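You operate a simulated robot arm through the tools that you are given. There is no shell and no other tool. Be economical: measure what you need, move in short steps, check, and stop when the job is done.

You run a simulated robot arm. Do the job below in one go: nothing can be reset, and whatever is moved stays where it is left.

Task
Tip the tub on the deck into tray 3, steam it to about 80 C and brush the beads clean.
Fine: use the brush in tray 3; steam shut again; tub and brush back. Set down upright: brush.

Only the result counts: the job must be done as asked and must still hold three seconds after the hand-in. Knocking over, shifting, dropping, spilling or breaking anything else fails it.

Robot
A 7-joint arm with a two-finger gripper, hanging from a carriage that runs on a rail from [-1.983, 0] to [0.497, 0] (x, y) and turns from -5.515 to 6.475 rad about z. Base frame: it is fixed where the carriage stands at the start and does not move with it; the origin is on the floor, on the carriage's upright axis, x ahead of it, y to its left, z up; the surface under the hand at the start is at about z = 0.74. Readings come in m, rad, newtons and seconds.
With the tool pointing down near the work surface it reaches from about 0.1 to 0.62 m from the robot's upright axis, wherever it stands. Its first joint turns from -2.496 to 2.496 rad. Places, roughly: tray three [0.1, 0.6, 0.8]; tray three gauge [0, 0.7, 0.9]; tray three steam knob [-0.2, 0.4, 0.9]; white bead (4x2x3 cm) [0.7, 0.4, 0.9]. Payload 1.37 kg.
The TCP is the grasp point between the finger pads, 0.016 m short of the fingertips. In the tool frame z runs along the fingers and y along their closing line. Largest opening 0.092 m; the body of the gripper starts 0.074 m behind the TCP.
Orientation is that of the tool frame in the base frame, as [roll, pitch, yaw] about the fixed x, y, z axes, in that order (R = Rz(yaw) Ry(pitch) Rx(roll)). With the fingers straight down and closing along the base's y, the tool's x points along the base's -x, its y along +y and its z along -z.

Tools
- The arm moves only by the tool arm_command. Its argument "increments" is a list of rows, each a list of 6 numbers: the shift along the tool's x, y, z in units of 400 mm (1.0 is 400 mm), then the turn, a rotation vector about the tool's x, y, z in units of 120 degrees (1.0 is 120 degrees). In form: [[x, y, z, wx, wy, wz], ...]. A call has 1 to 12 rows; each row is the pose to reach, as a shift and turn from the pose commanded when the call began, along the tool's axes at that moment. "claw" is the closure, from 0 (fully open) to 1 (shut), set as the call begins (left out, the last holds). A call with a number of a shift or a turn outside -1 to 1 is refused whole. Each row takes 0.2 s and may step no farther than 0.05 m and 0.15 rad from the row before; otherwise, or with a gripper value out of range, the whole call is refused. Where a pose cannot be reached the arm comes as near as it can. A force on the tool above 40 N (or 10 N above the force at the start of the call, whichever is more), or a blocked arm, ends the call early, and 0.2 s more pass. Each finger halts on what it meets, pressing with about 26 N; the grip force reading is that of the motor and also rises with nothing between the fingers. The clock runs only during rows and for 0.2 s after the last one: add rows that repeat a pose to give the fingers time. It gives the time, the measured TCP pose, the force on the tool (base axes), the opening and the grip force at its end, in the units of the frame above (readings bear some noise), with the torque about the TCP (base axes, N m) and any sound that the robot's microphone picked up.
- Cameras (640 x 400 px; columns grow to the right, rows downward): "scene" is now at [0.2347, 0.0599, 1.8592]; the picture's right is [0.98, -0.22, 0.00], its down [-0.20, -0.86, -0.46] and it looks along [0.10, 0.45, -0.89] (base axes); focal length 248 px, centre (320, 200). "wrist" rides on the gripper at [0.071, 0.019, -0.111] in the tool frame; the picture's right is [-0.26, 0.97, 0.00], its down [-0.78, -0.21, -0.59] and it looks along [-0.57, -0.15, 0.81] (tool axes); focal length 280 px, centre (320, 200). There is no depth. A picture from a camera that has moved, and an enlarged one, comes with that camera's place and axes in the base frame and with its lens.
- camera(camera): a new picture of that camera. It takes no simulated time.
- move_column(by): slides the trunk up (or, below 0, down) by that many m; the arm and the scene camera ride with it, the base frame stays. It gives what a move gives, with no picture.
- base_move(legs): drives the robot by 1 to 6 legs, each [ahead, left, turn to the left] in m, m and rad, along the robot's own axes; the way and the turn of a leg run together, so that a leg with both is an arc; at most 1.5 m and 3.142 rad a leg. The arm and the cameras ride along, it lands a little off, and it stops where it bumps. It keeps to its track: a leg is cut to what the track allows. It gives what a move gives.
- head_to(pan, tilt): turns the head with the scene camera to pan (to the left, within 2.705 rad either way) and tilt (down, from -0.506 to 1.204), counted from straight ahead of the robot. It gives what a move gives.
- zoom(camera, box): a new picture of the part [left, top, right, bottom] of that camera's present view, enlarged. It takes no simulated time.
- sign_off(): hands the job in; it is judged then, once.

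Go step by step. Nothing tells you exact positions but the pictures and the camera data: compare them with the known pose of the tool, close in by small moves and look again before you grip or let go. The budget is 120 turns and 98 pictures, counting those below and the enlarged ones. Unless the task says otherwise, let go and move clear before handing in, and close with one line.

The tools are called after "Request:" as a command line: name --pt "numbers of a row" for each row, then --argument value for the rest, lists and objects as JSON in quotes. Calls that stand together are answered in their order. arm_command: Moves the arm, as the interface text tells. Its arguments: {"type":"object","properties":{"increments":{"type":"array"},"claw":{"type":"number"}},"required":["increments"]} The other tools are called the same way: move_column (by) slides the trunk up or down; base_move (legs) drives the base; head_to (pan, tilt) turns the head that bears the scene camera; camera (camera) takes a picture; zoom (camera, box) takes an enlarged picture of a part of a camera's view; sign_off () hands the job in.

At the start:

```text
time: 0.0
position: [0.1366, 0.6508, 1.1822]
orientation: [3.141, 0.001, -3.141]
force: [0.2, 0.4, -0.5]
torque: [-0.03, 0.01, 0.02]
width: 0.092
grip_force: 0.0
trunk travel left (down, up): [-0.525, 0.056]
robot x, y, heading: [0.0004, 0.0001, -0.0]
head pan, tilt: [1.349, 1.089]
```

scene: 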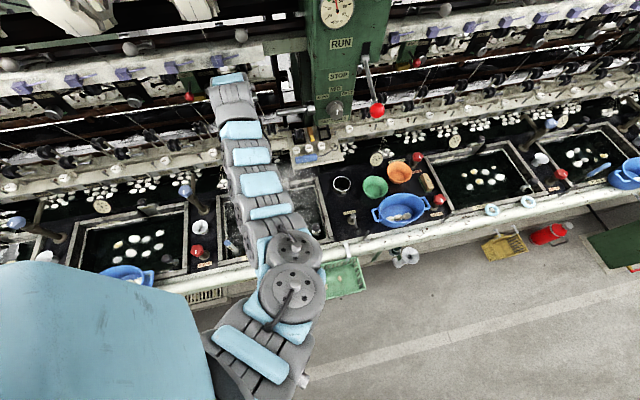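
wrist: 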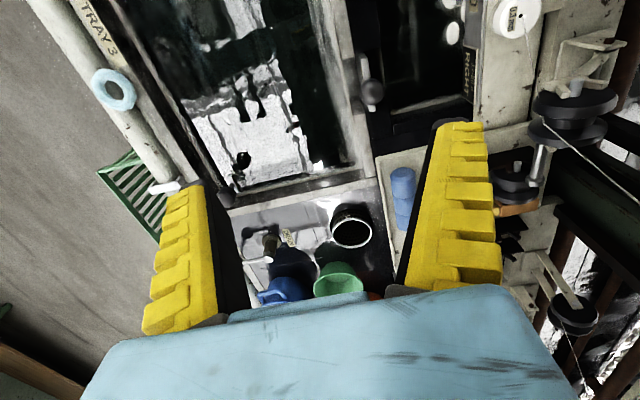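

I see a reeling bench with trays; tray 3 seems to be under the arm, and a blue tub with beads stands to its right. I'll look closer at the parts before moving.

Request:
zoom --camera "scene" --box '[320, 130, 480, 230]'

Request:
zoom --camera "scene" --box '[60, 140, 260, 300]'

Request:
zoom --camera "scene" --box '[220, 100, 380, 300]'

Request:
zoom --camera "wrist" --box '[180, 160, 500, 320]'

```text
4.00 times, centred on (400, 180) of scene
camera zoom: at [0.2347, 0.0599, 1.8592], right [0.98, -0.22, 0.0], down [-0.2, -0.86, -0.46], along [0.1, 0.45, -0.89], focal length 994 px, centre (0, 280)
```

zoom: 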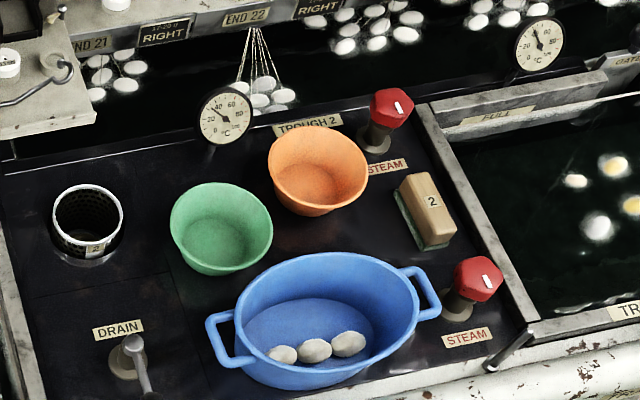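

```text
2.50 times, centred on (160, 220) of scene
camera zoom: at [0.2347, 0.0599, 1.8592], right [0.98, -0.22, 0.0], down [-0.2, -0.86, -0.46], along [0.1, 0.45, -0.89], focal length 621 px, centre (720, 150)
```

zoom: 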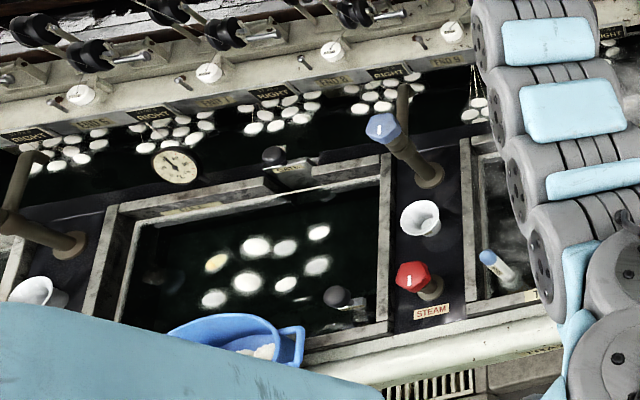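

```text
2.00 times, centred on (300, 200) of scene
camera zoom: at [0.2347, 0.0599, 1.8592], right [0.98, -0.22, 0.0], down [-0.2, -0.86, -0.46], along [0.1, 0.45, -0.89], focal length 497 px, centre (360, 200)
```

zoom: 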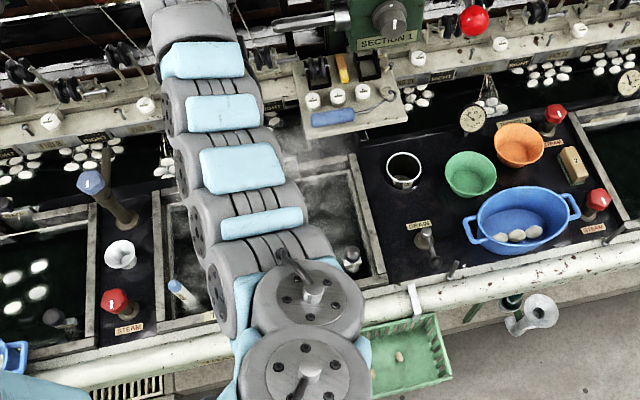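

```text
2.00 times, centred on (340, 240) of wrist
camera zoom: at [0.0658, 0.6699, 1.2918], right [0.26, 0.97, 0.0], down [0.78, -0.21, 0.59], along [0.57, -0.15, -0.81], focal length 561 px, centre (280, 120)
```

zoom: 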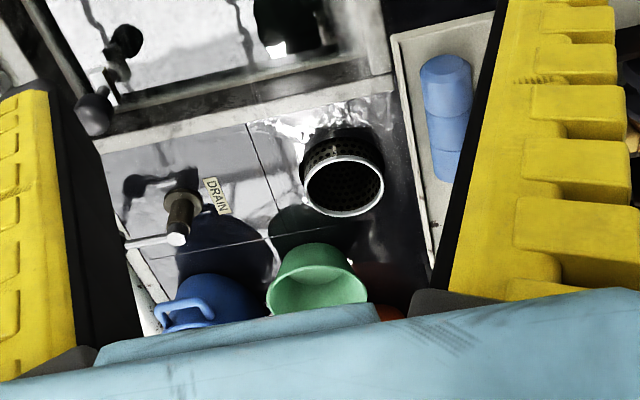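

The tub with three beads is at about (0.69, 0.44), tray 3 spans x −0.14..0.36, and a blue-handled brush is near (−0.07, 0.45). I'll pull the hand back toward me, then slide left to see tray 3.

Request:
arm_command --pt "0 -0.1 0 0 0 0" --pt "0 -0.2 0 0 0 0" --pt "0 -0.3 0 0 0 0" --pt "0 -0.4 0 0 0 0" --pt "0 -0.5 0 0 0 0"

Request:
base_move --legs '[[-0.45, 0, 0]]'

Request:
head_to --pan 1.2 --tilt 0.95

Request:
camera --camera "scene"

Request:
camera --camera "wrist"

```text
time: 1.2
position: [0.1621, 0.4495, 1.1604]
orientation: [3.136, 0.008, 3.14]
force: [-1.6, 0.4, 1.0]
torque: [-0.06, -0.05, -0.01]
width: 0.092
grip_force: 0.0
out of reach, approached as far as the arm can: row 2, 3, 4, 5
trunk travel left (down, up): [-0.525, 0.056]
robot x, y, heading: [0.0011, 0.0003, 0.003]
head pan, tilt: [1.349, 1.089]
```

```text
time: 3.9
position: [-0.284, 0.4508, 1.1615]
orientation: [3.137, 0.007, -3.14]
force: [0.2, 0.0, 0.2]
torque: [0.0, 0.02, -0.01]
width: 0.0918
grip_force: 0.1
trunk travel left (down, up): [-0.525, 0.056]
robot x, y, heading: [-0.4441, 0.0, 0.007]
head pan, tilt: [1.349, 1.089]
```

```text
time: 4.6
position: [-0.2843, 0.4506, 1.1621]
orientation: [3.134, 0.008, -3.139]
force: [-0.5, 0.4, -0.9]
torque: [-0.03, -0.06, 0.03]
width: 0.0917
grip_force: 0.1
trunk travel left (down, up): [-0.525, 0.056]
robot x, y, heading: [-0.447, -0.001, 0.004]
head pan, tilt: [1.201, 0.949]
```

```text
91 pictures are left
camera scene: at [-0.1992, 0.066, 1.8687], right [0.93, -0.36, 0.0], down [-0.29, -0.76, -0.58], along [0.21, 0.54, -0.81], focal length 248 px, centre (320, 200)
```

scene: 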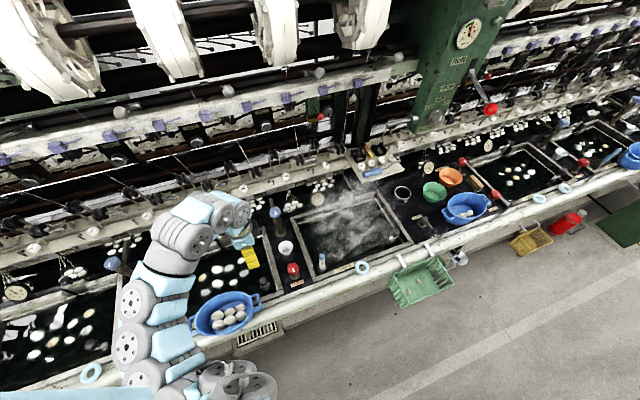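

```text
90 pictures are left
camera wrist: at [-0.3575, 0.4693, 1.2714], right [0.26, 0.97, 0.01], down [0.78, -0.21, 0.59], along [0.57, -0.15, -0.81], focal length 280 px, centre (320, 200)
```

wrist: 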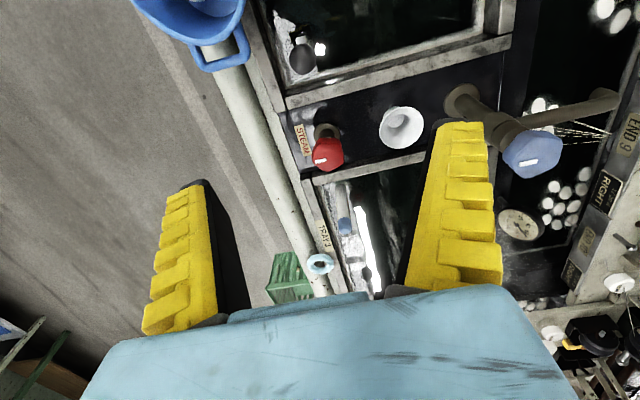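

The view is now clear of tray 3. I'll zoom on the tray, the knob, the gauge and the tub.

Request:
zoom --camera "scene" --box '[240, 180, 420, 300]'

Request:
zoom --camera "scene" --box '[380, 150, 520, 240]'

Request:
zoom --camera "scene" --box '[260, 230, 340, 290]'

Request:
zoom --camera "scene" --box '[280, 170, 360, 220]'

```text
3.33 times, centred on (330, 240) of scene
camera zoom: at [-0.1992, 0.066, 1.8687], right [0.93, -0.36, 0.0], down [-0.29, -0.76, -0.58], along [0.21, 0.54, -0.81], focal length 828 px, centre (287, 67)
```

zoom: 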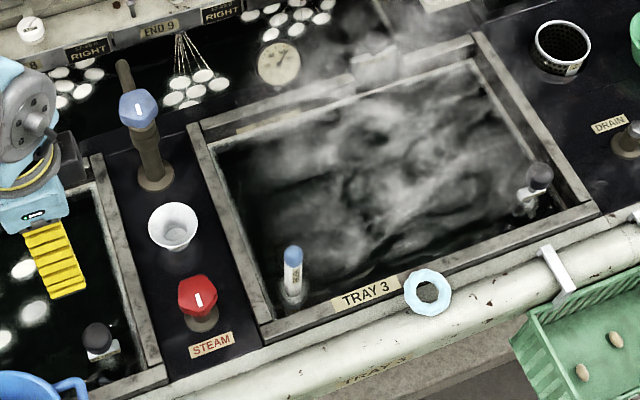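

```text
4.44 times, centred on (450, 195) of scene
camera zoom: at [-0.1992, 0.066, 1.8687], right [0.93, -0.36, 0.0], down [-0.29, -0.76, -0.58], along [0.21, 0.54, -0.81], focal length 1104 px, centre (-258, 222)
```

zoom: 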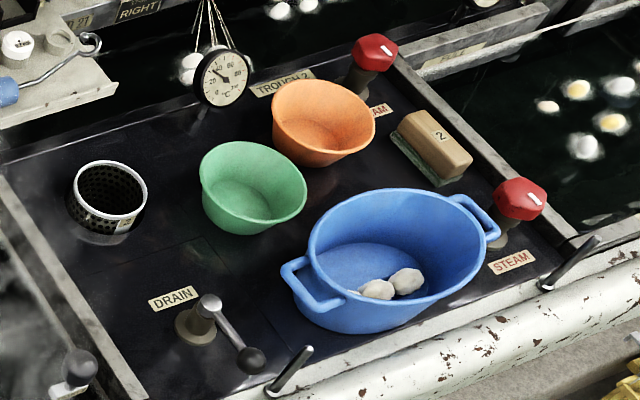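

```text
6.67 times, centred on (300, 260) of scene
camera zoom: at [-0.1992, 0.066, 1.8687], right [0.93, -0.36, 0.0], down [-0.29, -0.76, -0.58], along [0.21, 0.54, -0.81], focal length 1656 px, centre (453, -200)
```

zoom: 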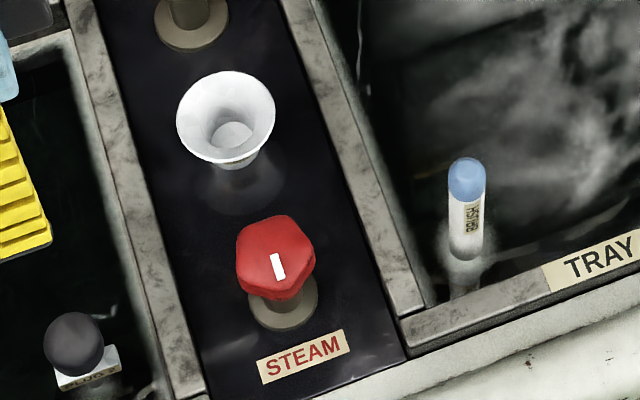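

```text
8.00 times, centred on (320, 195) of scene
camera zoom: at [-0.1992, 0.066, 1.8687], right [0.93, -0.36, 0.0], down [-0.29, -0.76, -0.58], along [0.21, 0.54, -0.81], focal length 1987 px, centre (320, 240)
```

zoom: 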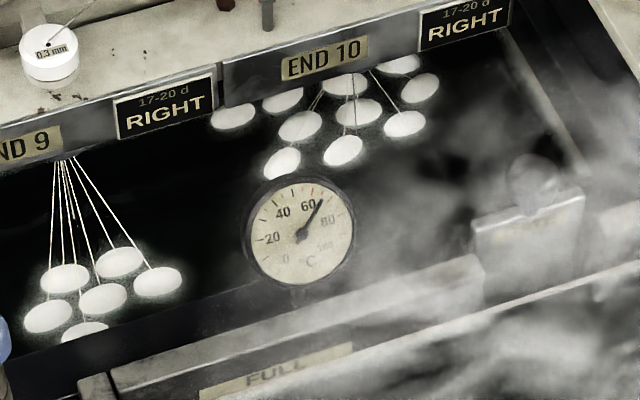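

Tray 3's gauge reads about 66 °C, its brush stands upright in the tray near its left front corner, and the red knob is left of it. The tub's rim runs about x 0.57–0.75, y 0.43, z 0.94. I'll drive the hand over to the tub for a closer look.

Request:
base_move --legs '[[0.75, 0, 0]]'

Request:
camera --camera "wrist"

Request:
camera --camera "scene"

```text
time: 8.7
position: [0.4651, 0.4464, 1.1584]
orientation: [-3.14, 0.005, -3.141]
force: [0.1, 0.1, -0.3]
torque: [0.02, 0.0, 0.0]
width: 0.0919
grip_force: 0.0
trunk travel left (down, up): [-0.525, 0.056]
robot x, y, heading: [0.2999, -0.0007, -0.008]
head pan, tilt: [1.201, 0.949]
stopped in leg 1: the robot was blocked; the commanded pose is now the measured one
```

```text
85 pictures are left
camera wrist: at [0.3928, 0.4657, 1.2687], right [0.26, 0.97, 0.0], down [0.78, -0.21, 0.59], along [0.57, -0.15, -0.81], focal length 280 px, centre (320, 200)
```

wrist: 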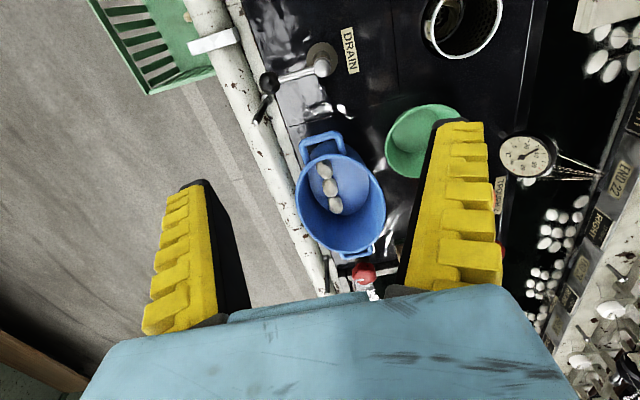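

```text
84 pictures are left
camera scene: at [0.5521, 0.0638, 1.8684], right [0.93, -0.36, 0.0], down [-0.3, -0.76, -0.58], along [0.21, 0.54, -0.81], focal length 248 px, centre (320, 200)
```

scene: 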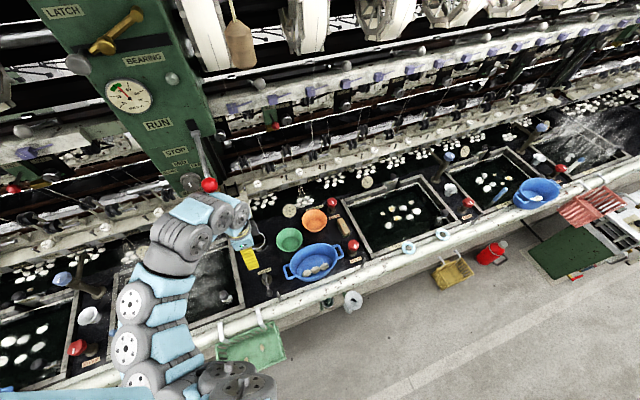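

The carriage stopped just as the arm's wrist came to the red-ball stop lever (about (0.455, 0.453, 1.46)). I'll check for contact and back off left before going lower to pass beneath it.

Request:
zoom --camera "scene" --box '[140, 120, 300, 220]'

Request:
base_move --legs '[[-0.12, 0, 0]]'

Request:
zoom --camera "scene" --box '[140, 80, 300, 180]'

```text
4.00 times, centred on (220, 170) of scene
camera zoom: at [0.5521, 0.0638, 1.8684], right [0.93, -0.36, 0.0], down [-0.3, -0.76, -0.58], along [0.21, 0.54, -0.81], focal length 994 px, centre (720, 320)
```

zoom: 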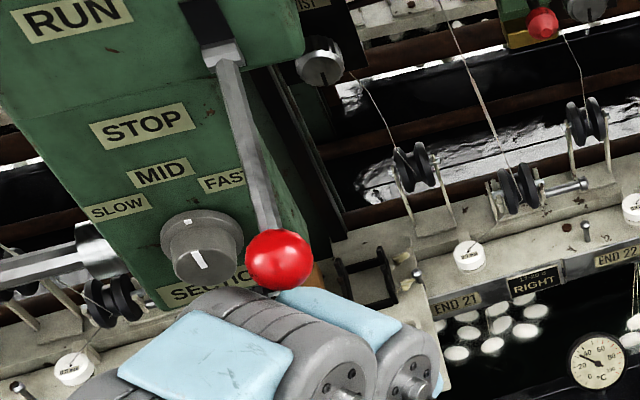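

```text
time: 9.9
position: [0.3475, 0.4496, 1.1587]
orientation: [3.137, 0.004, 3.141]
force: [0.2, 0.1, -0.1]
torque: [0.0, 0.0, 0.0]
width: 0.0917
grip_force: 0.0
trunk travel left (down, up): [-0.525, 0.056]
robot x, y, heading: [0.1877, 0.0004, -0.004]
head pan, tilt: [1.201, 0.949]
```

```text
4.00 times, centred on (220, 130) of scene
camera zoom: at [0.4327, 0.0645, 1.8688], right [0.93, -0.37, 0.0], down [-0.3, -0.76, -0.58], along [0.21, 0.54, -0.81], focal length 994 px, centre (720, 480)
```

zoom: 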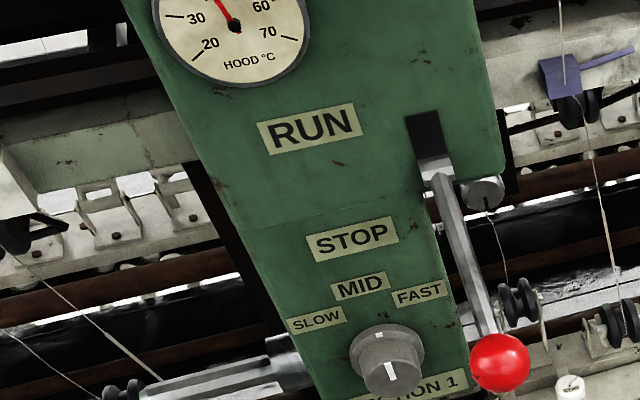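

The lever is untouched in place (same position in both views). I'll lower the column by 0.15 so the wrist passes below the ball, then slide right above the tub.

Request:
move_column --by -0.15

Request:
base_move --legs '[[0.12, 0, 0]]'

Request:
camera --camera "wrist"

Request:
camera --camera "scene"

```text
time: 11.7
position: [0.3476, 0.4496, 1.0097]
orientation: [3.137, 0.003, 3.141]
force: [0.4, 0.1, 0.9]
torque: [0.0, -0.02, 0.03]
width: 0.0921
grip_force: 0.0
trunk travel left (down, up): [-0.375, 0.206]
robot x, y, heading: [0.185, -0.0012, -0.003]
head pan, tilt: [1.201, 0.949]
```

```text
time: 12.9
position: [0.4675, 0.4491, 1.0096]
orientation: [3.139, 0.004, 3.141]
force: [-0.2, -0.4, 0.1]
torque: [0.02, 0.02, 0.02]
width: 0.0919
grip_force: 0.0
trunk travel left (down, up): [-0.375, 0.206]
robot x, y, heading: [0.3049, 0.0021, -0.01]
head pan, tilt: [1.201, 0.949]
```

```text
81 pictures are left
camera wrist: at [0.395, 0.4681, 1.1204], right [0.26, 0.97, 0.01], down [0.78, -0.21, 0.59], along [0.57, -0.15, -0.81], focal length 280 px, centre (320, 200)
```

wrist: 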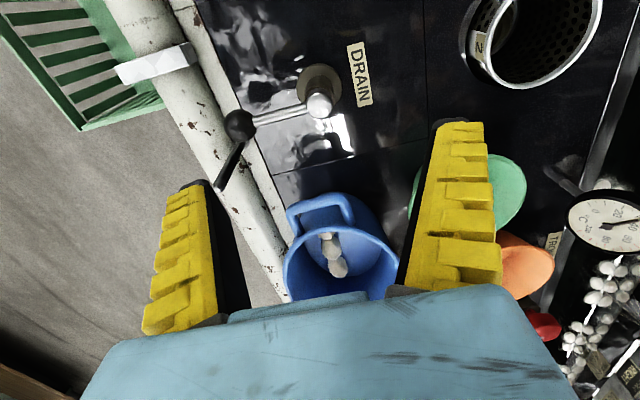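

```text
80 pictures are left
camera scene: at [0.553, 0.0643, 1.7188], right [0.93, -0.37, 0.0], down [-0.3, -0.76, -0.58], along [0.21, 0.54, -0.81], focal length 248 px, centre (320, 200)
```

scene: 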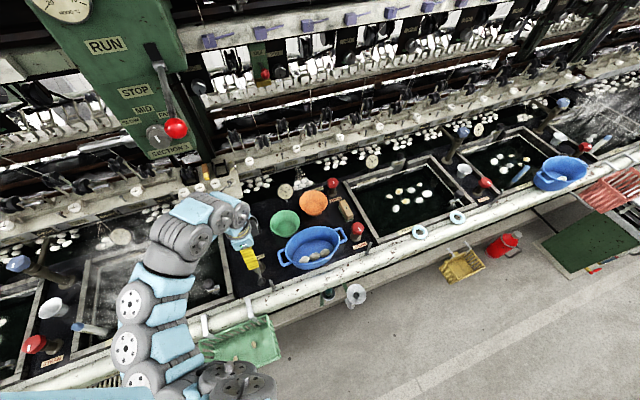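

Both clear. I zoom on the tub to fix its rim, wall slope and handles.

Request:
zoom --camera "scene" --box '[260, 200, 380, 280]'

```text
5.00 times, centred on (320, 240) of scene
camera zoom: at [0.553, 0.0643, 1.7188], right [0.93, -0.37, 0.0], down [-0.3, -0.76, -0.58], along [0.21, 0.54, -0.81], focal length 1242 px, centre (320, 0)
```

zoom: 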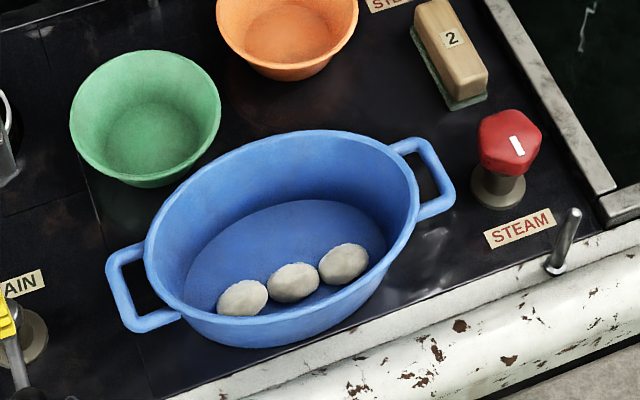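

The tub's rim is ~0.19 × 0.125 m, centred near (0.664, 0.42) at z≈0.935, with steep walls. I'll grip the front long wall with the fingers closing along y, so I move above it first.

Request:
base_move --legs '[[0.19, 0, 0]]'

Request:
arm_command --pt "0 -0.05 0 0 0 0" --pt "0 -0.1 0 0 0 0" --pt "0 -0.16 0 0 0 0" --pt "0 -0.22 0 0 0 0" --pt "0 -0.22 0 -0.04 0 0" --pt "0 -0.22 0 -0.08 0 0" --claw 0.4

Request:
camera --camera "wrist"

Request:
camera --camera "scene"

```text
time: 14.4
position: [0.6557, 0.4494, 1.0093]
orientation: [3.138, 0.006, 3.139]
force: [-0.4, -0.1, -0.2]
torque: [0.05, -0.02, 0.04]
width: 0.0919
grip_force: 0.1
trunk travel left (down, up): [-0.375, 0.206]
robot x, y, heading: [0.4995, -0.0001, -0.008]
head pan, tilt: [1.201, 0.949]
```

```text
time: 15.8
position: [0.6563, 0.3618, 1.01]
orientation: [3.097, 0.006, 3.14]
force: [0.3, 0.4, -0.4]
torque: [0.0, -0.03, 0.01]
width: 0.0577
grip_force: 2.3
out of reach, approached as far as the arm can: row 6
trunk travel left (down, up): [-0.375, 0.206]
robot x, y, heading: [0.4943, -0.0002, -0.005]
head pan, tilt: [1.201, 0.949]
```

```text
78 pictures are left
camera wrist: at [0.5831, 0.3758, 1.121], right [0.26, 0.96, 0.05], down [0.78, -0.24, 0.58], along [0.57, -0.12, -0.81], focal length 280 px, centre (320, 200)
```

wrist: 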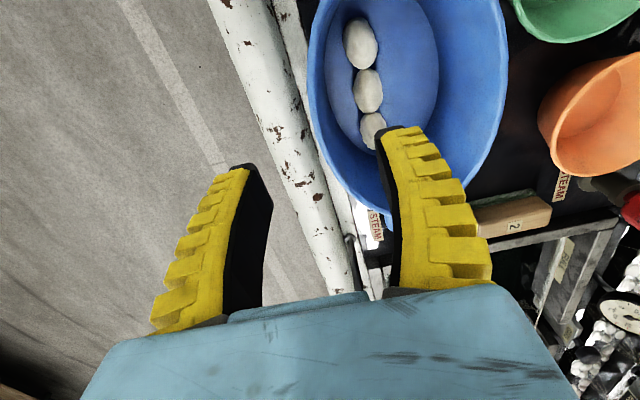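

```text
77 pictures are left
camera scene: at [0.7407, 0.064, 1.7188], right [0.93, -0.37, 0.0], down [-0.3, -0.76, -0.58], along [0.21, 0.54, -0.81], focal length 248 px, centre (320, 200)
```

scene: 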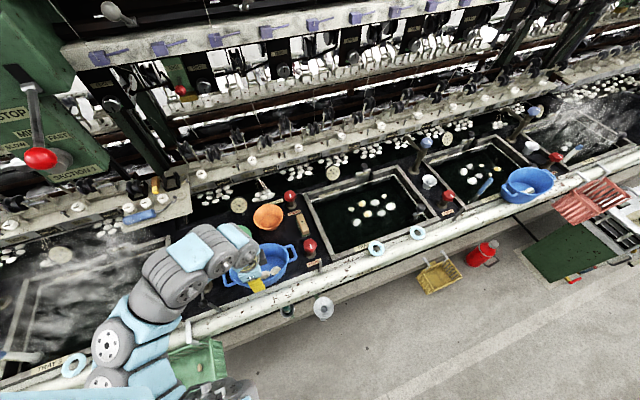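

The rim's front edge lies at about y 0.365, just between the fingers. I'll lower the hand 0.085 m so the fingers straddle the wall, and try to add tilt there.

Request:
arm_command --pt "0 0 0.05 0 0 0" --pt "0 0 0.1 0 0 0" --pt "0 0 0.15 0 0 0" --pt "0 0 0.15 -0.03 0 0" --pt "0 0 0.15 -0.055 0 0" --claw 0.4

Request:
camera --camera "wrist"

```text
time: 17.0
position: [0.6566, 0.366, 0.9475]
orientation: [2.982, 0.005, -3.141]
force: [0.7, 0.4, 0.2]
torque: [0.0, 0.0, -0.03]
width: 0.0582
grip_force: 1.8
out of reach, approached as far as the arm can: row 5
trunk travel left (down, up): [-0.375, 0.206]
robot x, y, heading: [0.4943, 0.0004, -0.008]
head pan, tilt: [1.201, 0.949]
```

```text
76 pictures are left
camera wrist: at [0.5834, 0.367, 1.0602], right [0.26, 0.95, 0.15], down [0.78, -0.3, 0.55], along [0.57, -0.03, -0.82], focal length 280 px, centre (320, 200)
```

wrist: 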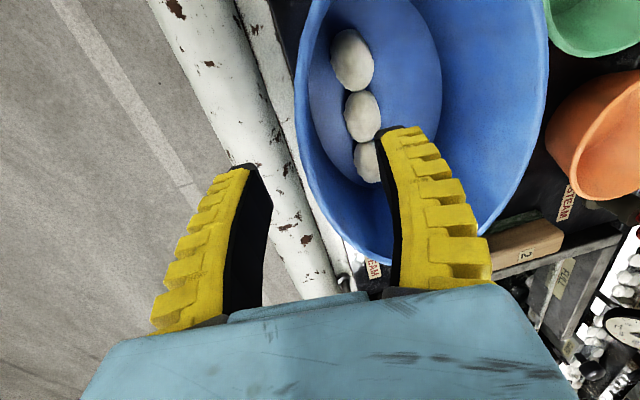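

The wall runs centrally between the fingers and the tilt is now 9°. I go down 25 mm along the fingers and close gently.

Request:
arm_command --pt "0 0 0.035 0 0 0" --pt "0 0 0.068 0 0 0" --claw 0.4

Request:
arm_command --pt "0 0 0 0 0 0" --pt "0 0 0 0 0 0" --pt "0 0 0 0 0 0" --claw 1.0

Request:
camera --camera "wrist"

```text
time: 17.6
position: [0.6564, 0.3724, 0.9206]
orientation: [2.981, 0.005, 3.14]
force: [-0.6, 0.3, -0.5]
torque: [0.03, 0.02, 0.0]
width: 0.0578
grip_force: 2.1
trunk travel left (down, up): [-0.375, 0.206]
robot x, y, heading: [0.492, 0.0008, -0.006]
head pan, tilt: [1.201, 0.949]
```

```text
time: 18.4
position: [0.6555, 0.3714, 0.9206]
orientation: [2.98, 0.005, 3.139]
force: [0.6, -1.8, 5.3]
torque: [-0.02, 0.4, 0.11]
width: 0.0062
grip_force: 26.3
trunk travel left (down, up): [-0.375, 0.206]
robot x, y, heading: [0.4952, -0.001, 0.004]
head pan, tilt: [1.201, 0.949]
```

```text
75 pictures are left
camera wrist: at [0.5836, 0.3723, 1.0332], right [0.26, 0.95, 0.16], down [0.78, -0.3, 0.55], along [0.57, -0.02, -0.82], focal length 280 px, centre (320, 200)
```

wrist: 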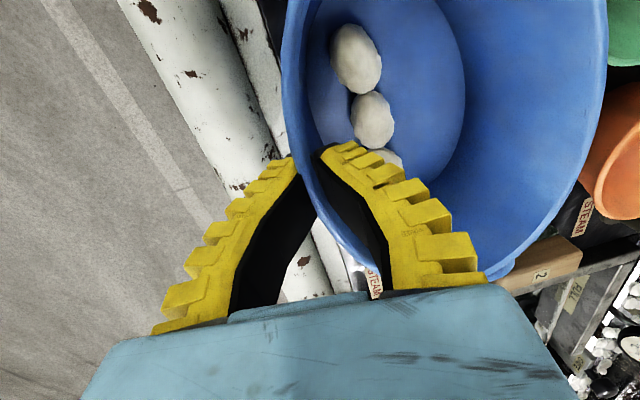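

The wall is gripped (6 mm). I lift a little with the column and check the hold.

Request:
move_column --by 0.03

Request:
camera --camera "wrist"

Request:
zoom --camera "scene" --box '[200, 200, 340, 310]'

```text
time: 19.2
position: [0.6565, 0.3716, 0.9505]
orientation: [2.981, 0.006, 3.14]
force: [-0.5, -0.3, -1.8]
torque: [-0.08, -0.03, 0.01]
width: 0.006
grip_force: 25.7
trunk travel left (down, up): [-0.405, 0.176]
robot x, y, heading: [0.4923, 0.0025, -0.006]
head pan, tilt: [1.201, 0.949]
```

```text
74 pictures are left
camera wrist: at [0.5835, 0.3722, 1.0631], right [0.26, 0.95, 0.16], down [0.78, -0.3, 0.55], along [0.57, -0.02, -0.82], focal length 280 px, centre (320, 200)
```

wrist: 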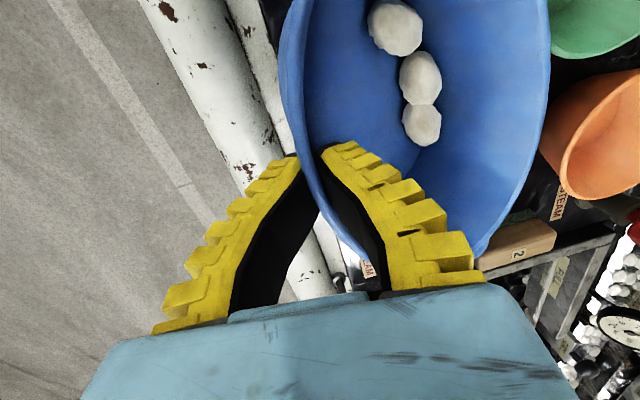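

```text
3.64 times, centred on (270, 255) of scene
camera zoom: at [0.7407, 0.0639, 1.7488], right [0.93, -0.37, 0.0], down [-0.3, -0.76, -0.58], along [0.21, 0.54, -0.81], focal length 903 px, centre (502, 0)
```

zoom: 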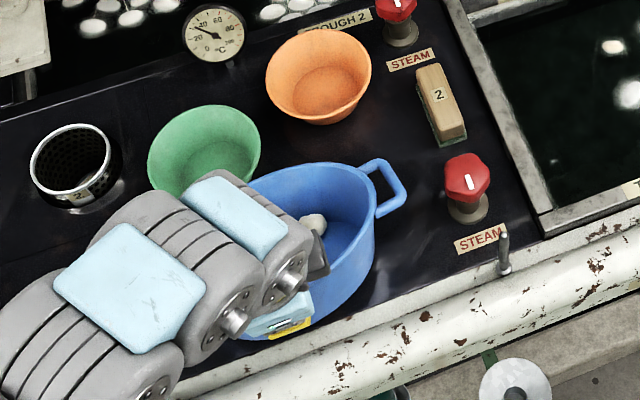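

The tub hangs from the wall with its far side sagging a little; the beads rolled to the far crease but it holds. I lift another 7 cm and check again.

Request:
move_column --by 0.07

Request:
camera --camera "wrist"

Request:
zoom --camera "scene" --box '[180, 180, 340, 280]'

```text
time: 20.3
position: [0.6572, 0.372, 1.0202]
orientation: [2.982, 0.006, 3.14]
force: [-0.5, -0.6, -1.7]
torque: [-0.06, -0.03, 0.0]
width: 0.0062
grip_force: 25.8
trunk travel left (down, up): [-0.475, 0.106]
robot x, y, heading: [0.4938, 0.0028, -0.002]
head pan, tilt: [1.201, 0.949]
```

```text
72 pictures are left
camera wrist: at [0.5835, 0.3722, 1.1331], right [0.26, 0.95, 0.16], down [0.78, -0.3, 0.55], along [0.57, -0.02, -0.82], focal length 280 px, centre (320, 200)
```

wrist: 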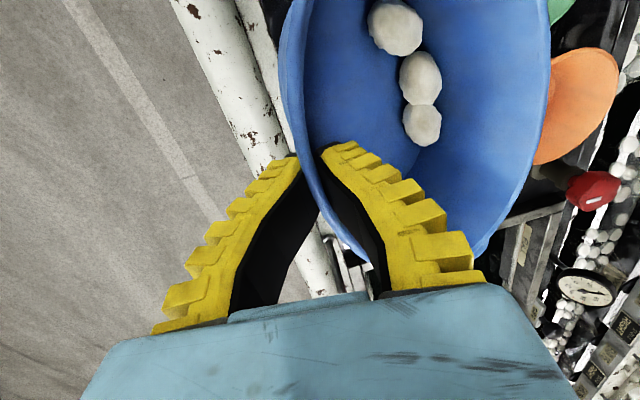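

```text
4.00 times, centred on (260, 230) of scene
camera zoom: at [0.7407, 0.0639, 1.8187], right [0.93, -0.37, 0.0], down [-0.3, -0.76, -0.58], along [0.21, 0.54, -0.81], focal length 994 px, centre (560, 80)
```

zoom: 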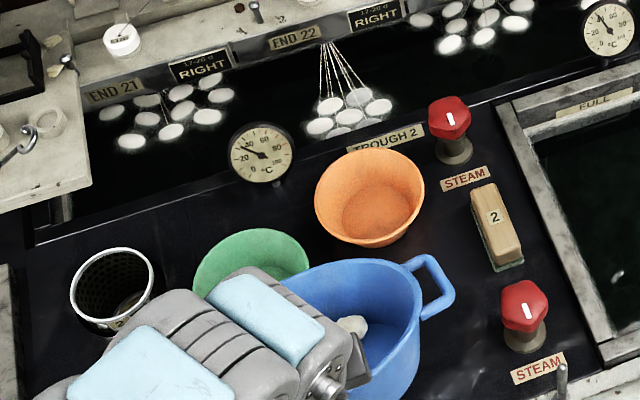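

It holds steadily. I raise another 5 cm and slide left over tray 3 (tray about x −0.10..0.33, y 0.385..0.655).

Request:
move_column --by 0.05

Request:
base_move --legs '[[-0.5, 0, 0]]'

Request:
camera --camera "wrist"

Request:
camera --camera "scene"

```text
time: 21.2
position: [0.6562, 0.3703, 1.0712]
orientation: [2.981, 0.006, 3.141]
force: [-0.5, 0.7, -2.4]
torque: [-0.1, 0.03, 0.02]
width: 0.0061
grip_force: 25.9
trunk travel left (down, up): [-0.525, 0.056]
robot x, y, heading: [0.4927, -0.0025, -0.009]
head pan, tilt: [1.201, 0.949]
```

```text
time: 24.1
position: [0.1564, 0.3702, 1.071]
orientation: [2.981, 0.005, 3.136]
force: [-0.4, -0.1, -1.6]
torque: [-0.08, 0.02, 0.01]
width: 0.006
grip_force: 26.1
trunk travel left (down, up): [-0.525, 0.056]
robot x, y, heading: [-0.0098, -0.0002, -0.012]
head pan, tilt: [1.201, 0.949]
```

```text
70 pictures are left
camera wrist: at [0.0844, 0.372, 1.1832], right [0.27, 0.95, 0.16], down [0.77, -0.31, 0.55], along [0.57, -0.03, -0.82], focal length 280 px, centre (320, 200)
```

wrist: 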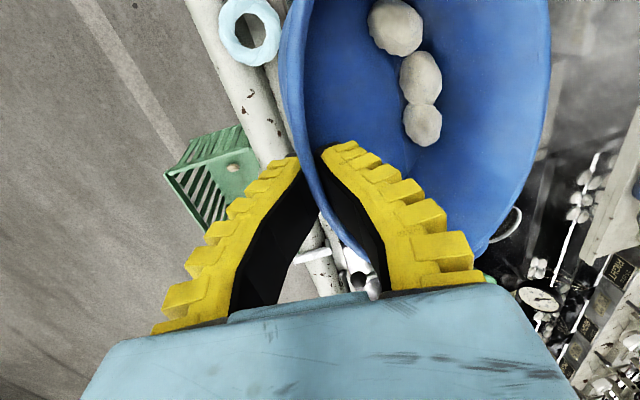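

```text
69 pictures are left
camera scene: at [0.2401, 0.0629, 1.8688], right [0.93, -0.37, 0.0], down [-0.3, -0.76, -0.58], along [0.22, 0.54, -0.81], focal length 248 px, centre (320, 200)
```

scene: 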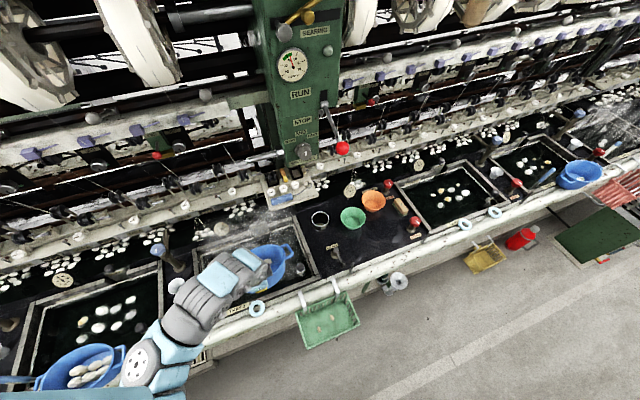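

The tub is over tray 3. I extend it 0.1 m farther over the water, then begin to tip it (left end down).

Request:
arm_command --pt "0 0.08 0 0 0 0" --pt "0 0.16 0 0 0 0" --pt "0 0.25 0 0 0 0" --pt "0 0.25 0 0 -0.065 0" --pt "0 0.25 0 0 -0.13 0" --pt "0 0.25 0 0 -0.195 0" --pt "0 0.25 0 0 -0.26 0"

Request:
camera --camera "wrist"

Request:
zoom --camera "scene" --box '[160, 190, 340, 320]'

```text
time: 25.7
position: [0.1581, 0.469, 1.0874]
orientation: [2.952, 0.544, 3.036]
force: [0.3, 1.1, -1.7]
torque: [-0.09, 0.08, 0.03]
width: 0.0062
grip_force: 25.7
trunk travel left (down, up): [-0.525, 0.056]
robot x, y, heading: [-0.0094, 0.0033, -0.009]
head pan, tilt: [1.201, 0.949]
```

```text
68 pictures are left
camera wrist: at [0.0385, 0.4795, 1.1475], right [0.23, 0.93, 0.29], down [0.35, -0.36, 0.86], along [0.91, -0.1, -0.41], focal length 280 px, centre (320, 200)
```

wrist: 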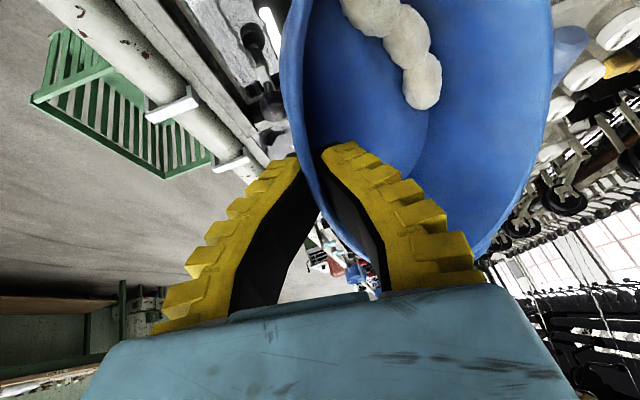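

```text
3.08 times, centred on (250, 255) of scene
camera zoom: at [0.2401, 0.0629, 1.8688], right [0.93, -0.37, 0.0], down [-0.3, -0.76, -0.58], along [0.22, 0.54, -0.81], focal length 764 px, centre (535, 31)
```

zoom: 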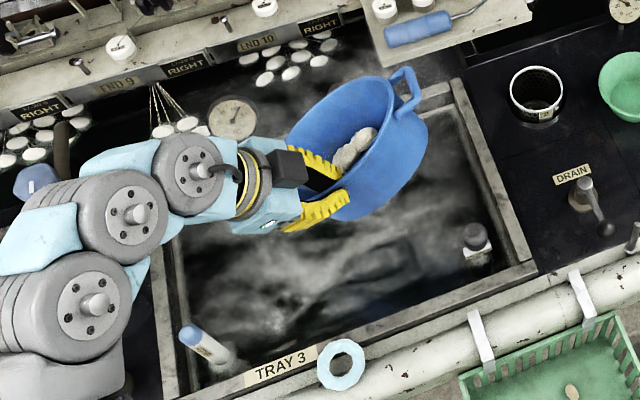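

Beads sit in the low left-back corner, over the tray. I carry the tip on by another 70°.

Request:
arm_command --pt "0 0 0 0 -0.065 0" --pt "0 0 0 0 -0.13 0" --pt "0 0 0 0 -0.195 0" --pt "0 0 0 0 -0.26 0" --pt "0 0 0 0 -0.325 0" --pt "0 0 0 0 -0.39 0" --pt "0 0 0 0 -0.455 0" --pt "0 0 0 0 -0.52 0" --pt "0 0 0 0 -0.58 0"

Request:
camera --camera "wrist"

Request:
zoom --camera "scene" --box '[160, 190, 340, 320]'

```text
time: 27.7
position: [0.1554, 0.48, 1.1086]
orientation: [0.854, 1.37, 0.855]
force: [-1.9, -0.2, -2.0]
torque: [-0.07, 0.11, 0.02]
width: 0.0061
grip_force: 25.9
out of reach, approached as far as the arm can: row 8, 9
trunk travel left (down, up): [-0.525, 0.056]
robot x, y, heading: [-0.007, -0.0026, -0.011]
head pan, tilt: [1.201, 0.949]
```

```text
66 pictures are left
camera wrist: at [0.0536, 0.5098, 1.0288], right [-0.04, 0.92, 0.4], down [-0.68, -0.32, 0.66], along [0.73, -0.24, 0.64], focal length 280 px, centre (320, 200)
```

wrist: 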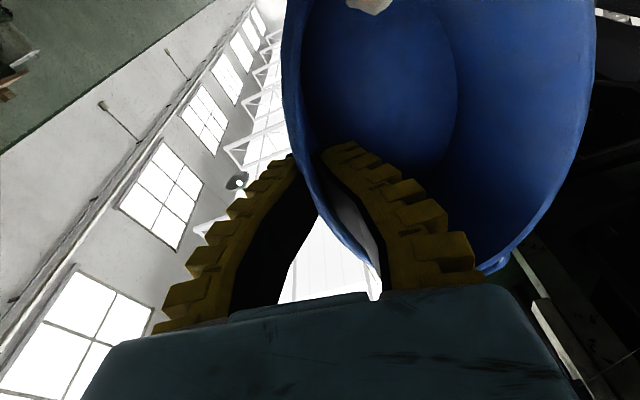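

```text
3.08 times, centred on (250, 255) of scene
camera zoom: at [0.2394, 0.0625, 1.8681], right [0.93, -0.37, 0.0], down [-0.3, -0.76, -0.58], along [0.21, 0.54, -0.81], focal length 764 px, centre (535, 31)
```

zoom: 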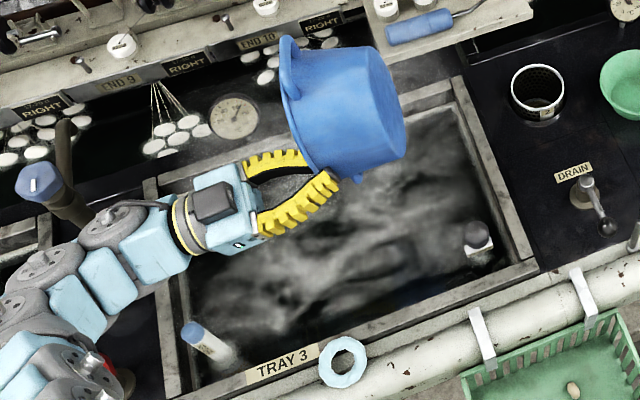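

Most has gone, but one bead may still be in the tub at the top of the wrist view. Let me look closer, and at the water.

Request:
zoom --camera "wrist" --box '[270, 0, 470, 120]'

Request:
zoom --camera "scene" --box '[210, 210, 310, 280]'

```text
3.20 times, centred on (370, 60) of wrist
camera zoom: at [0.0536, 0.5098, 1.0288], right [-0.04, 0.92, 0.4], down [-0.68, -0.32, 0.66], along [0.73, -0.24, 0.64], focal length 897 px, centre (160, 648)
```

zoom: 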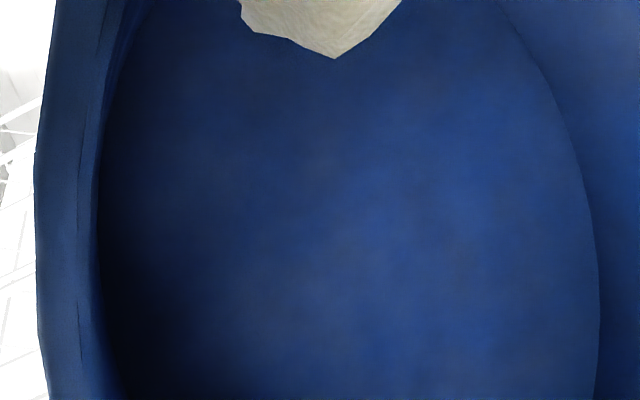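

```text
5.71 times, centred on (260, 245) of scene
camera zoom: at [0.2394, 0.0625, 1.8681], right [0.93, -0.37, 0.0], down [-0.3, -0.76, -0.58], along [0.21, 0.54, -0.81], focal length 1420 px, centre (663, -57)
```

zoom: 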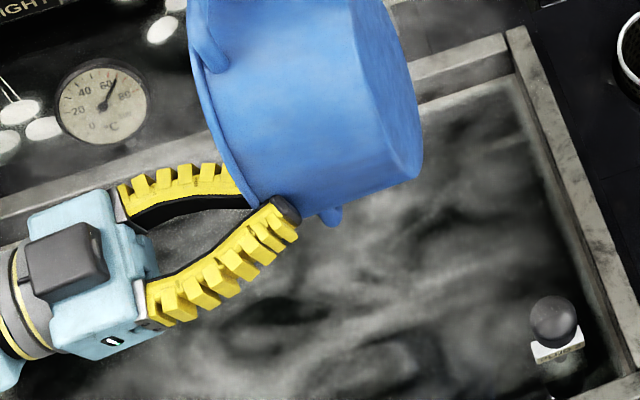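

At least one bead is still inside. Rolling the hand 60° about the finger axis will bring the tub's sagging far wall downward and steepen the tip.

Request:
arm_command --pt "0 0 0 0 0 -0.0625" --pt "0 0 0 0 0 -0.125" --pt "0 0 0 0 0 -0.1875" --pt "0 0 0 0 0 -0.25" --pt "0 0 0 0 0 -0.3125" --pt "0 0 0 0 0 -0.375" --pt "0 0 0 0 0 -0.4375" --pt "0 0 0 0 0 -0.5"

Request:
camera --camera "wrist"

Request:
zoom --camera "scene" --box '[160, 190, 340, 320]'

```text
time: 29.5
position: [0.1583, 0.4815, 1.1116]
orientation: [-1.4, 0.669, -1.476]
force: [-0.3, -0.8, -2.7]
torque: [-0.07, 0.07, -0.02]
width: 0.006
grip_force: 26.5
trunk travel left (down, up): [-0.525, 0.056]
robot x, y, heading: [-0.01, -0.0013, -0.011]
head pan, tilt: [1.201, 0.949]
```

```text
62 pictures are left
camera wrist: at [0.0548, 0.4387, 1.0384], right [0.09, 0.81, -0.58], down [-0.67, 0.48, 0.57], along [0.74, 0.34, 0.58], focal length 280 px, centre (320, 200)
```

wrist: 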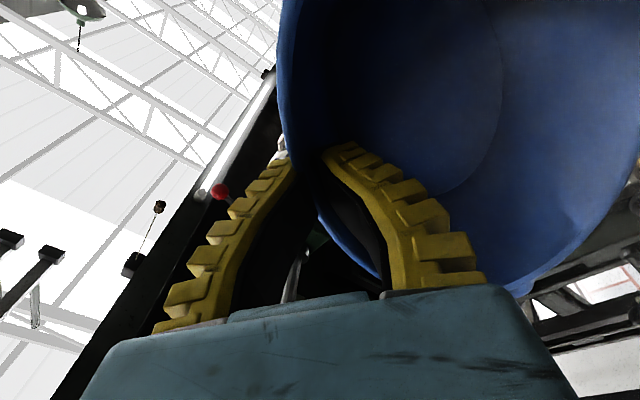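

```text
3.08 times, centred on (250, 255) of scene
camera zoom: at [0.2401, 0.0629, 1.8688], right [0.93, -0.37, 0.0], down [-0.3, -0.76, -0.58], along [0.22, 0.54, -0.81], focal length 764 px, centre (535, 31)
```

zoom: 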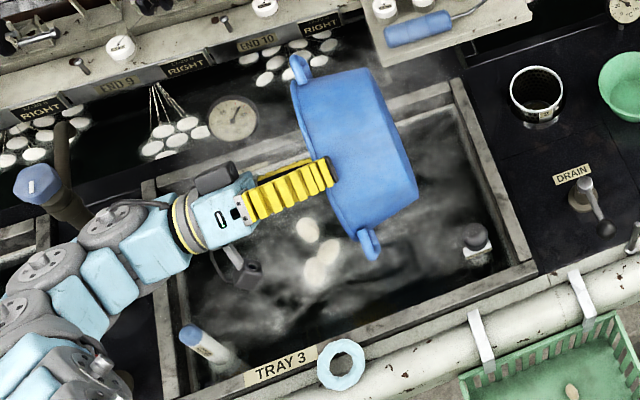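

Beads now float in the tray. I'll count them, then undo the roll and the tip.

Request:
zoom --camera "scene" --box '[240, 245, 290, 285]'

Request:
arm_command --pt "0 0 0 0 0 0.0625" --pt "0 0 0 0 0 0.125" --pt "0 0 0 0 0 0.1875" --pt "0 0 0 0 0 0.25" --pt "0 0 0 0 0 0.3125" --pt "0 0 0 0 0 0.375" --pt "0 0 0 0 0 0.4375" --pt "0 0 0 0 0 0.5"

Request:
arm_command --pt "0 0 0 0 0.065 0" --pt "0 0 0 0 0.13 0" --pt "0 0 0 0 0.195 0" --pt "0 0 0 0 0.26 0" --pt "0 0 0 0 0.325 0" --pt "0 0 0 0 0.39 0" --pt "0 0 0 0 0.455 0" --pt "0 0 0 0 0.52 0"

Request:
camera --camera "wrist"

```text
10.00 times, centred on (265, 265) of scene
camera zoom: at [0.2401, 0.0629, 1.8688], right [0.93, -0.37, 0.0], down [-0.3, -0.76, -0.58], along [0.22, 0.54, -0.81], focal length 2484 px, centre (870, -450)
```

zoom: 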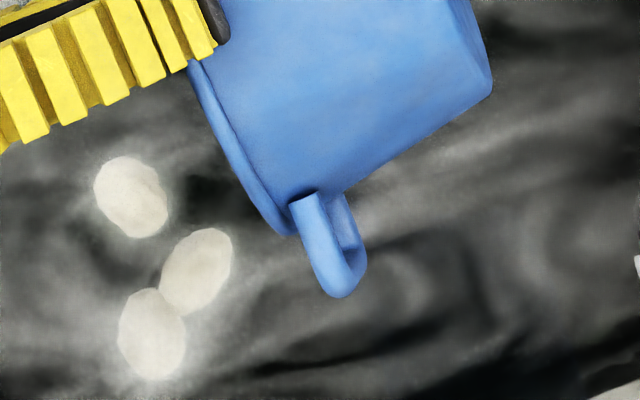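

```text
time: 31.3
position: [0.1586, 0.4811, 1.1103]
orientation: [0.859, 1.367, 0.86]
force: [-0.1, 0.0, -2.6]
torque: [-0.09, 0.09, -0.02]
width: 0.006
grip_force: 26.0
trunk travel left (down, up): [-0.525, 0.056]
robot x, y, heading: [-0.0054, -0.0018, -0.012]
head pan, tilt: [1.201, 0.949]
```

```text
time: 33.1
position: [0.1586, 0.4818, 1.1119]
orientation: [2.958, 0.606, 3.047]
force: [-0.8, 0.1, -0.9]
torque: [-0.06, 0.01, 0.02]
width: 0.006
grip_force: 26.0
out of reach, approached as far as the arm can: row 1, 2
trunk travel left (down, up): [-0.525, 0.056]
robot x, y, heading: [-0.006, -0.0018, -0.007]
head pan, tilt: [1.201, 0.949]
```

```text
59 pictures are left
camera wrist: at [0.0349, 0.4917, 1.1639], right [0.2, 0.93, 0.3], down [0.3, -0.35, 0.89], along [0.93, -0.09, -0.35], focal length 280 px, centre (320, 200)
```

wrist: 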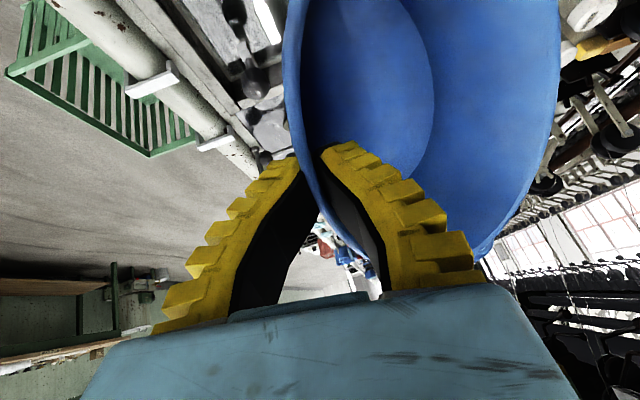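

All three beads are in tray 3 and the tub is empty. I level the hand, pull it back and return to the tub's spot.

Request:
arm_command --pt "0 0 0 0 0.065 0" --pt "0 0 0 0 0.13 0" --pt "0 0 0 0 0.195 0" --pt "0 0 0 0 0.26 0" --pt "0 0 0 0 0.288 0"

Request:
arm_command --pt "0 -0.09 0 0 0 0" --pt "0 -0.18 0.03 0 0 0" --pt "0 -0.27 0.06 0 0 0"

```text
time: 34.3
position: [0.1583, 0.4818, 1.1115]
orientation: [2.99, 0.011, -3.133]
force: [-0.8, -0.7, -1.3]
torque: [-0.05, -0.03, -0.02]
width: 0.006
grip_force: 25.7
trunk travel left (down, up): [-0.525, 0.056]
robot x, y, heading: [-0.0066, -0.0014, -0.012]
head pan, tilt: [1.201, 0.949]
```

```text
time: 35.1
position: [0.1631, 0.3805, 1.0721]
orientation: [2.99, 0.014, -3.134]
force: [-0.8, 0.6, -1.5]
torque: [-0.15, 0.01, 0.01]
width: 0.0058
grip_force: 25.9
trunk travel left (down, up): [-0.525, 0.056]
robot x, y, heading: [-0.0079, -0.0006, -0.007]
head pan, tilt: [1.201, 0.949]
```

Now the carriage goes right to bring the tub above its old spot.

Request:
base_move --legs '[[0.493, 0, 0]]'

Request:
arm_command --pt "0 -0.012 0.012 0 0 0" --pt "0 -0.024 0.025 0 0 0"

Request:
camera --camera "wrist"

Request:
zoom --camera "scene" --box '[180, 180, 340, 280]'

```text
time: 38.0
position: [0.648, 0.3806, 1.073]
orientation: [2.991, 0.012, -3.132]
force: [-0.3, -0.5, -1.7]
torque: [-0.09, 0.01, 0.01]
width: 0.006
grip_force: 25.3
trunk travel left (down, up): [-0.525, 0.056]
robot x, y, heading: [0.4796, -0.0014, -0.014]
head pan, tilt: [1.201, 0.949]
```

```text
time: 38.6
position: [0.6475, 0.3729, 1.0608]
orientation: [2.992, 0.012, -3.13]
force: [0.6, -0.2, -0.8]
torque: [-0.11, -0.01, 0.02]
width: 0.0059
grip_force: 25.7
trunk travel left (down, up): [-0.525, 0.056]
robot x, y, heading: [0.4774, -0.0028, -0.012]
head pan, tilt: [1.201, 0.949]
```

```text
58 pictures are left
camera wrist: at [0.574, 0.3742, 1.1735], right [0.25, 0.96, 0.15], down [0.78, -0.29, 0.56], along [0.58, -0.02, -0.81], focal length 280 px, centre (320, 200)
```

wrist: 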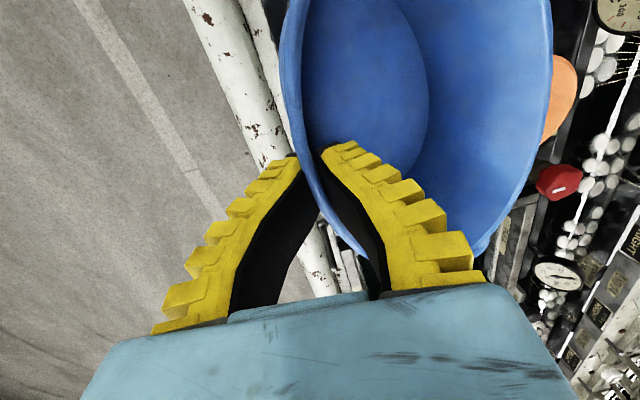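

```text
4.00 times, centred on (260, 230) of scene
camera zoom: at [0.7261, 0.0633, 1.8688], right [0.93, -0.37, 0.0], down [-0.3, -0.76, -0.58], along [0.22, 0.54, -0.81], focal length 994 px, centre (560, 80)
```

zoom: 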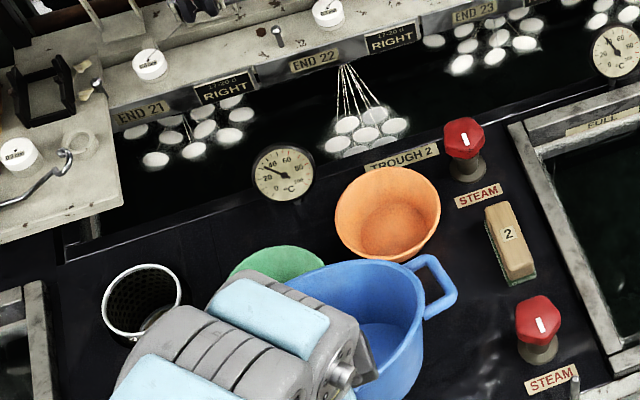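

I correct x by 8 mm, lower 0.09 with the column, and try to tilt the tub more level before contact.

Request:
arm_command --pt "-0.02 0 0 0 0 0" --pt "-0.02 0 0 -0.04 0 0" --pt "-0.02 0 0 -0.08 0 0"

Request:
move_column --by -0.09

Request:
camera --camera "wrist"

```text
time: 39.4
position: [0.6547, 0.3733, 1.0601]
orientation: [2.823, 0.012, -3.13]
force: [-1.1, 0.0, -1.6]
torque: [-0.09, -0.15, -0.03]
width: 0.0059
grip_force: 25.4
trunk travel left (down, up): [-0.525, 0.056]
robot x, y, heading: [0.4803, 0.0005, -0.006]
head pan, tilt: [1.201, 0.949]
```

```text
time: 40.7
position: [0.6558, 0.3737, 0.972]
orientation: [2.824, 0.013, -3.13]
force: [-0.5, 0.4, -1.1]
torque: [-0.09, 0.04, 0.01]
width: 0.0059
grip_force: 25.9
trunk travel left (down, up): [-0.435, 0.146]
robot x, y, heading: [0.4784, -0.0003, -0.008]
head pan, tilt: [1.201, 0.949]
```

```text
56 pictures are left
camera wrist: at [0.5825, 0.3564, 1.0814], right [0.25, 0.92, 0.3], down [0.78, -0.38, 0.5], along [0.58, 0.11, -0.81], focal length 280 px, centre (320, 200)
```

wrist: 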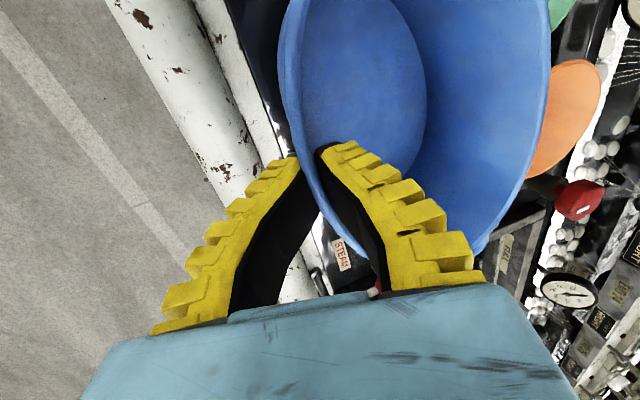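

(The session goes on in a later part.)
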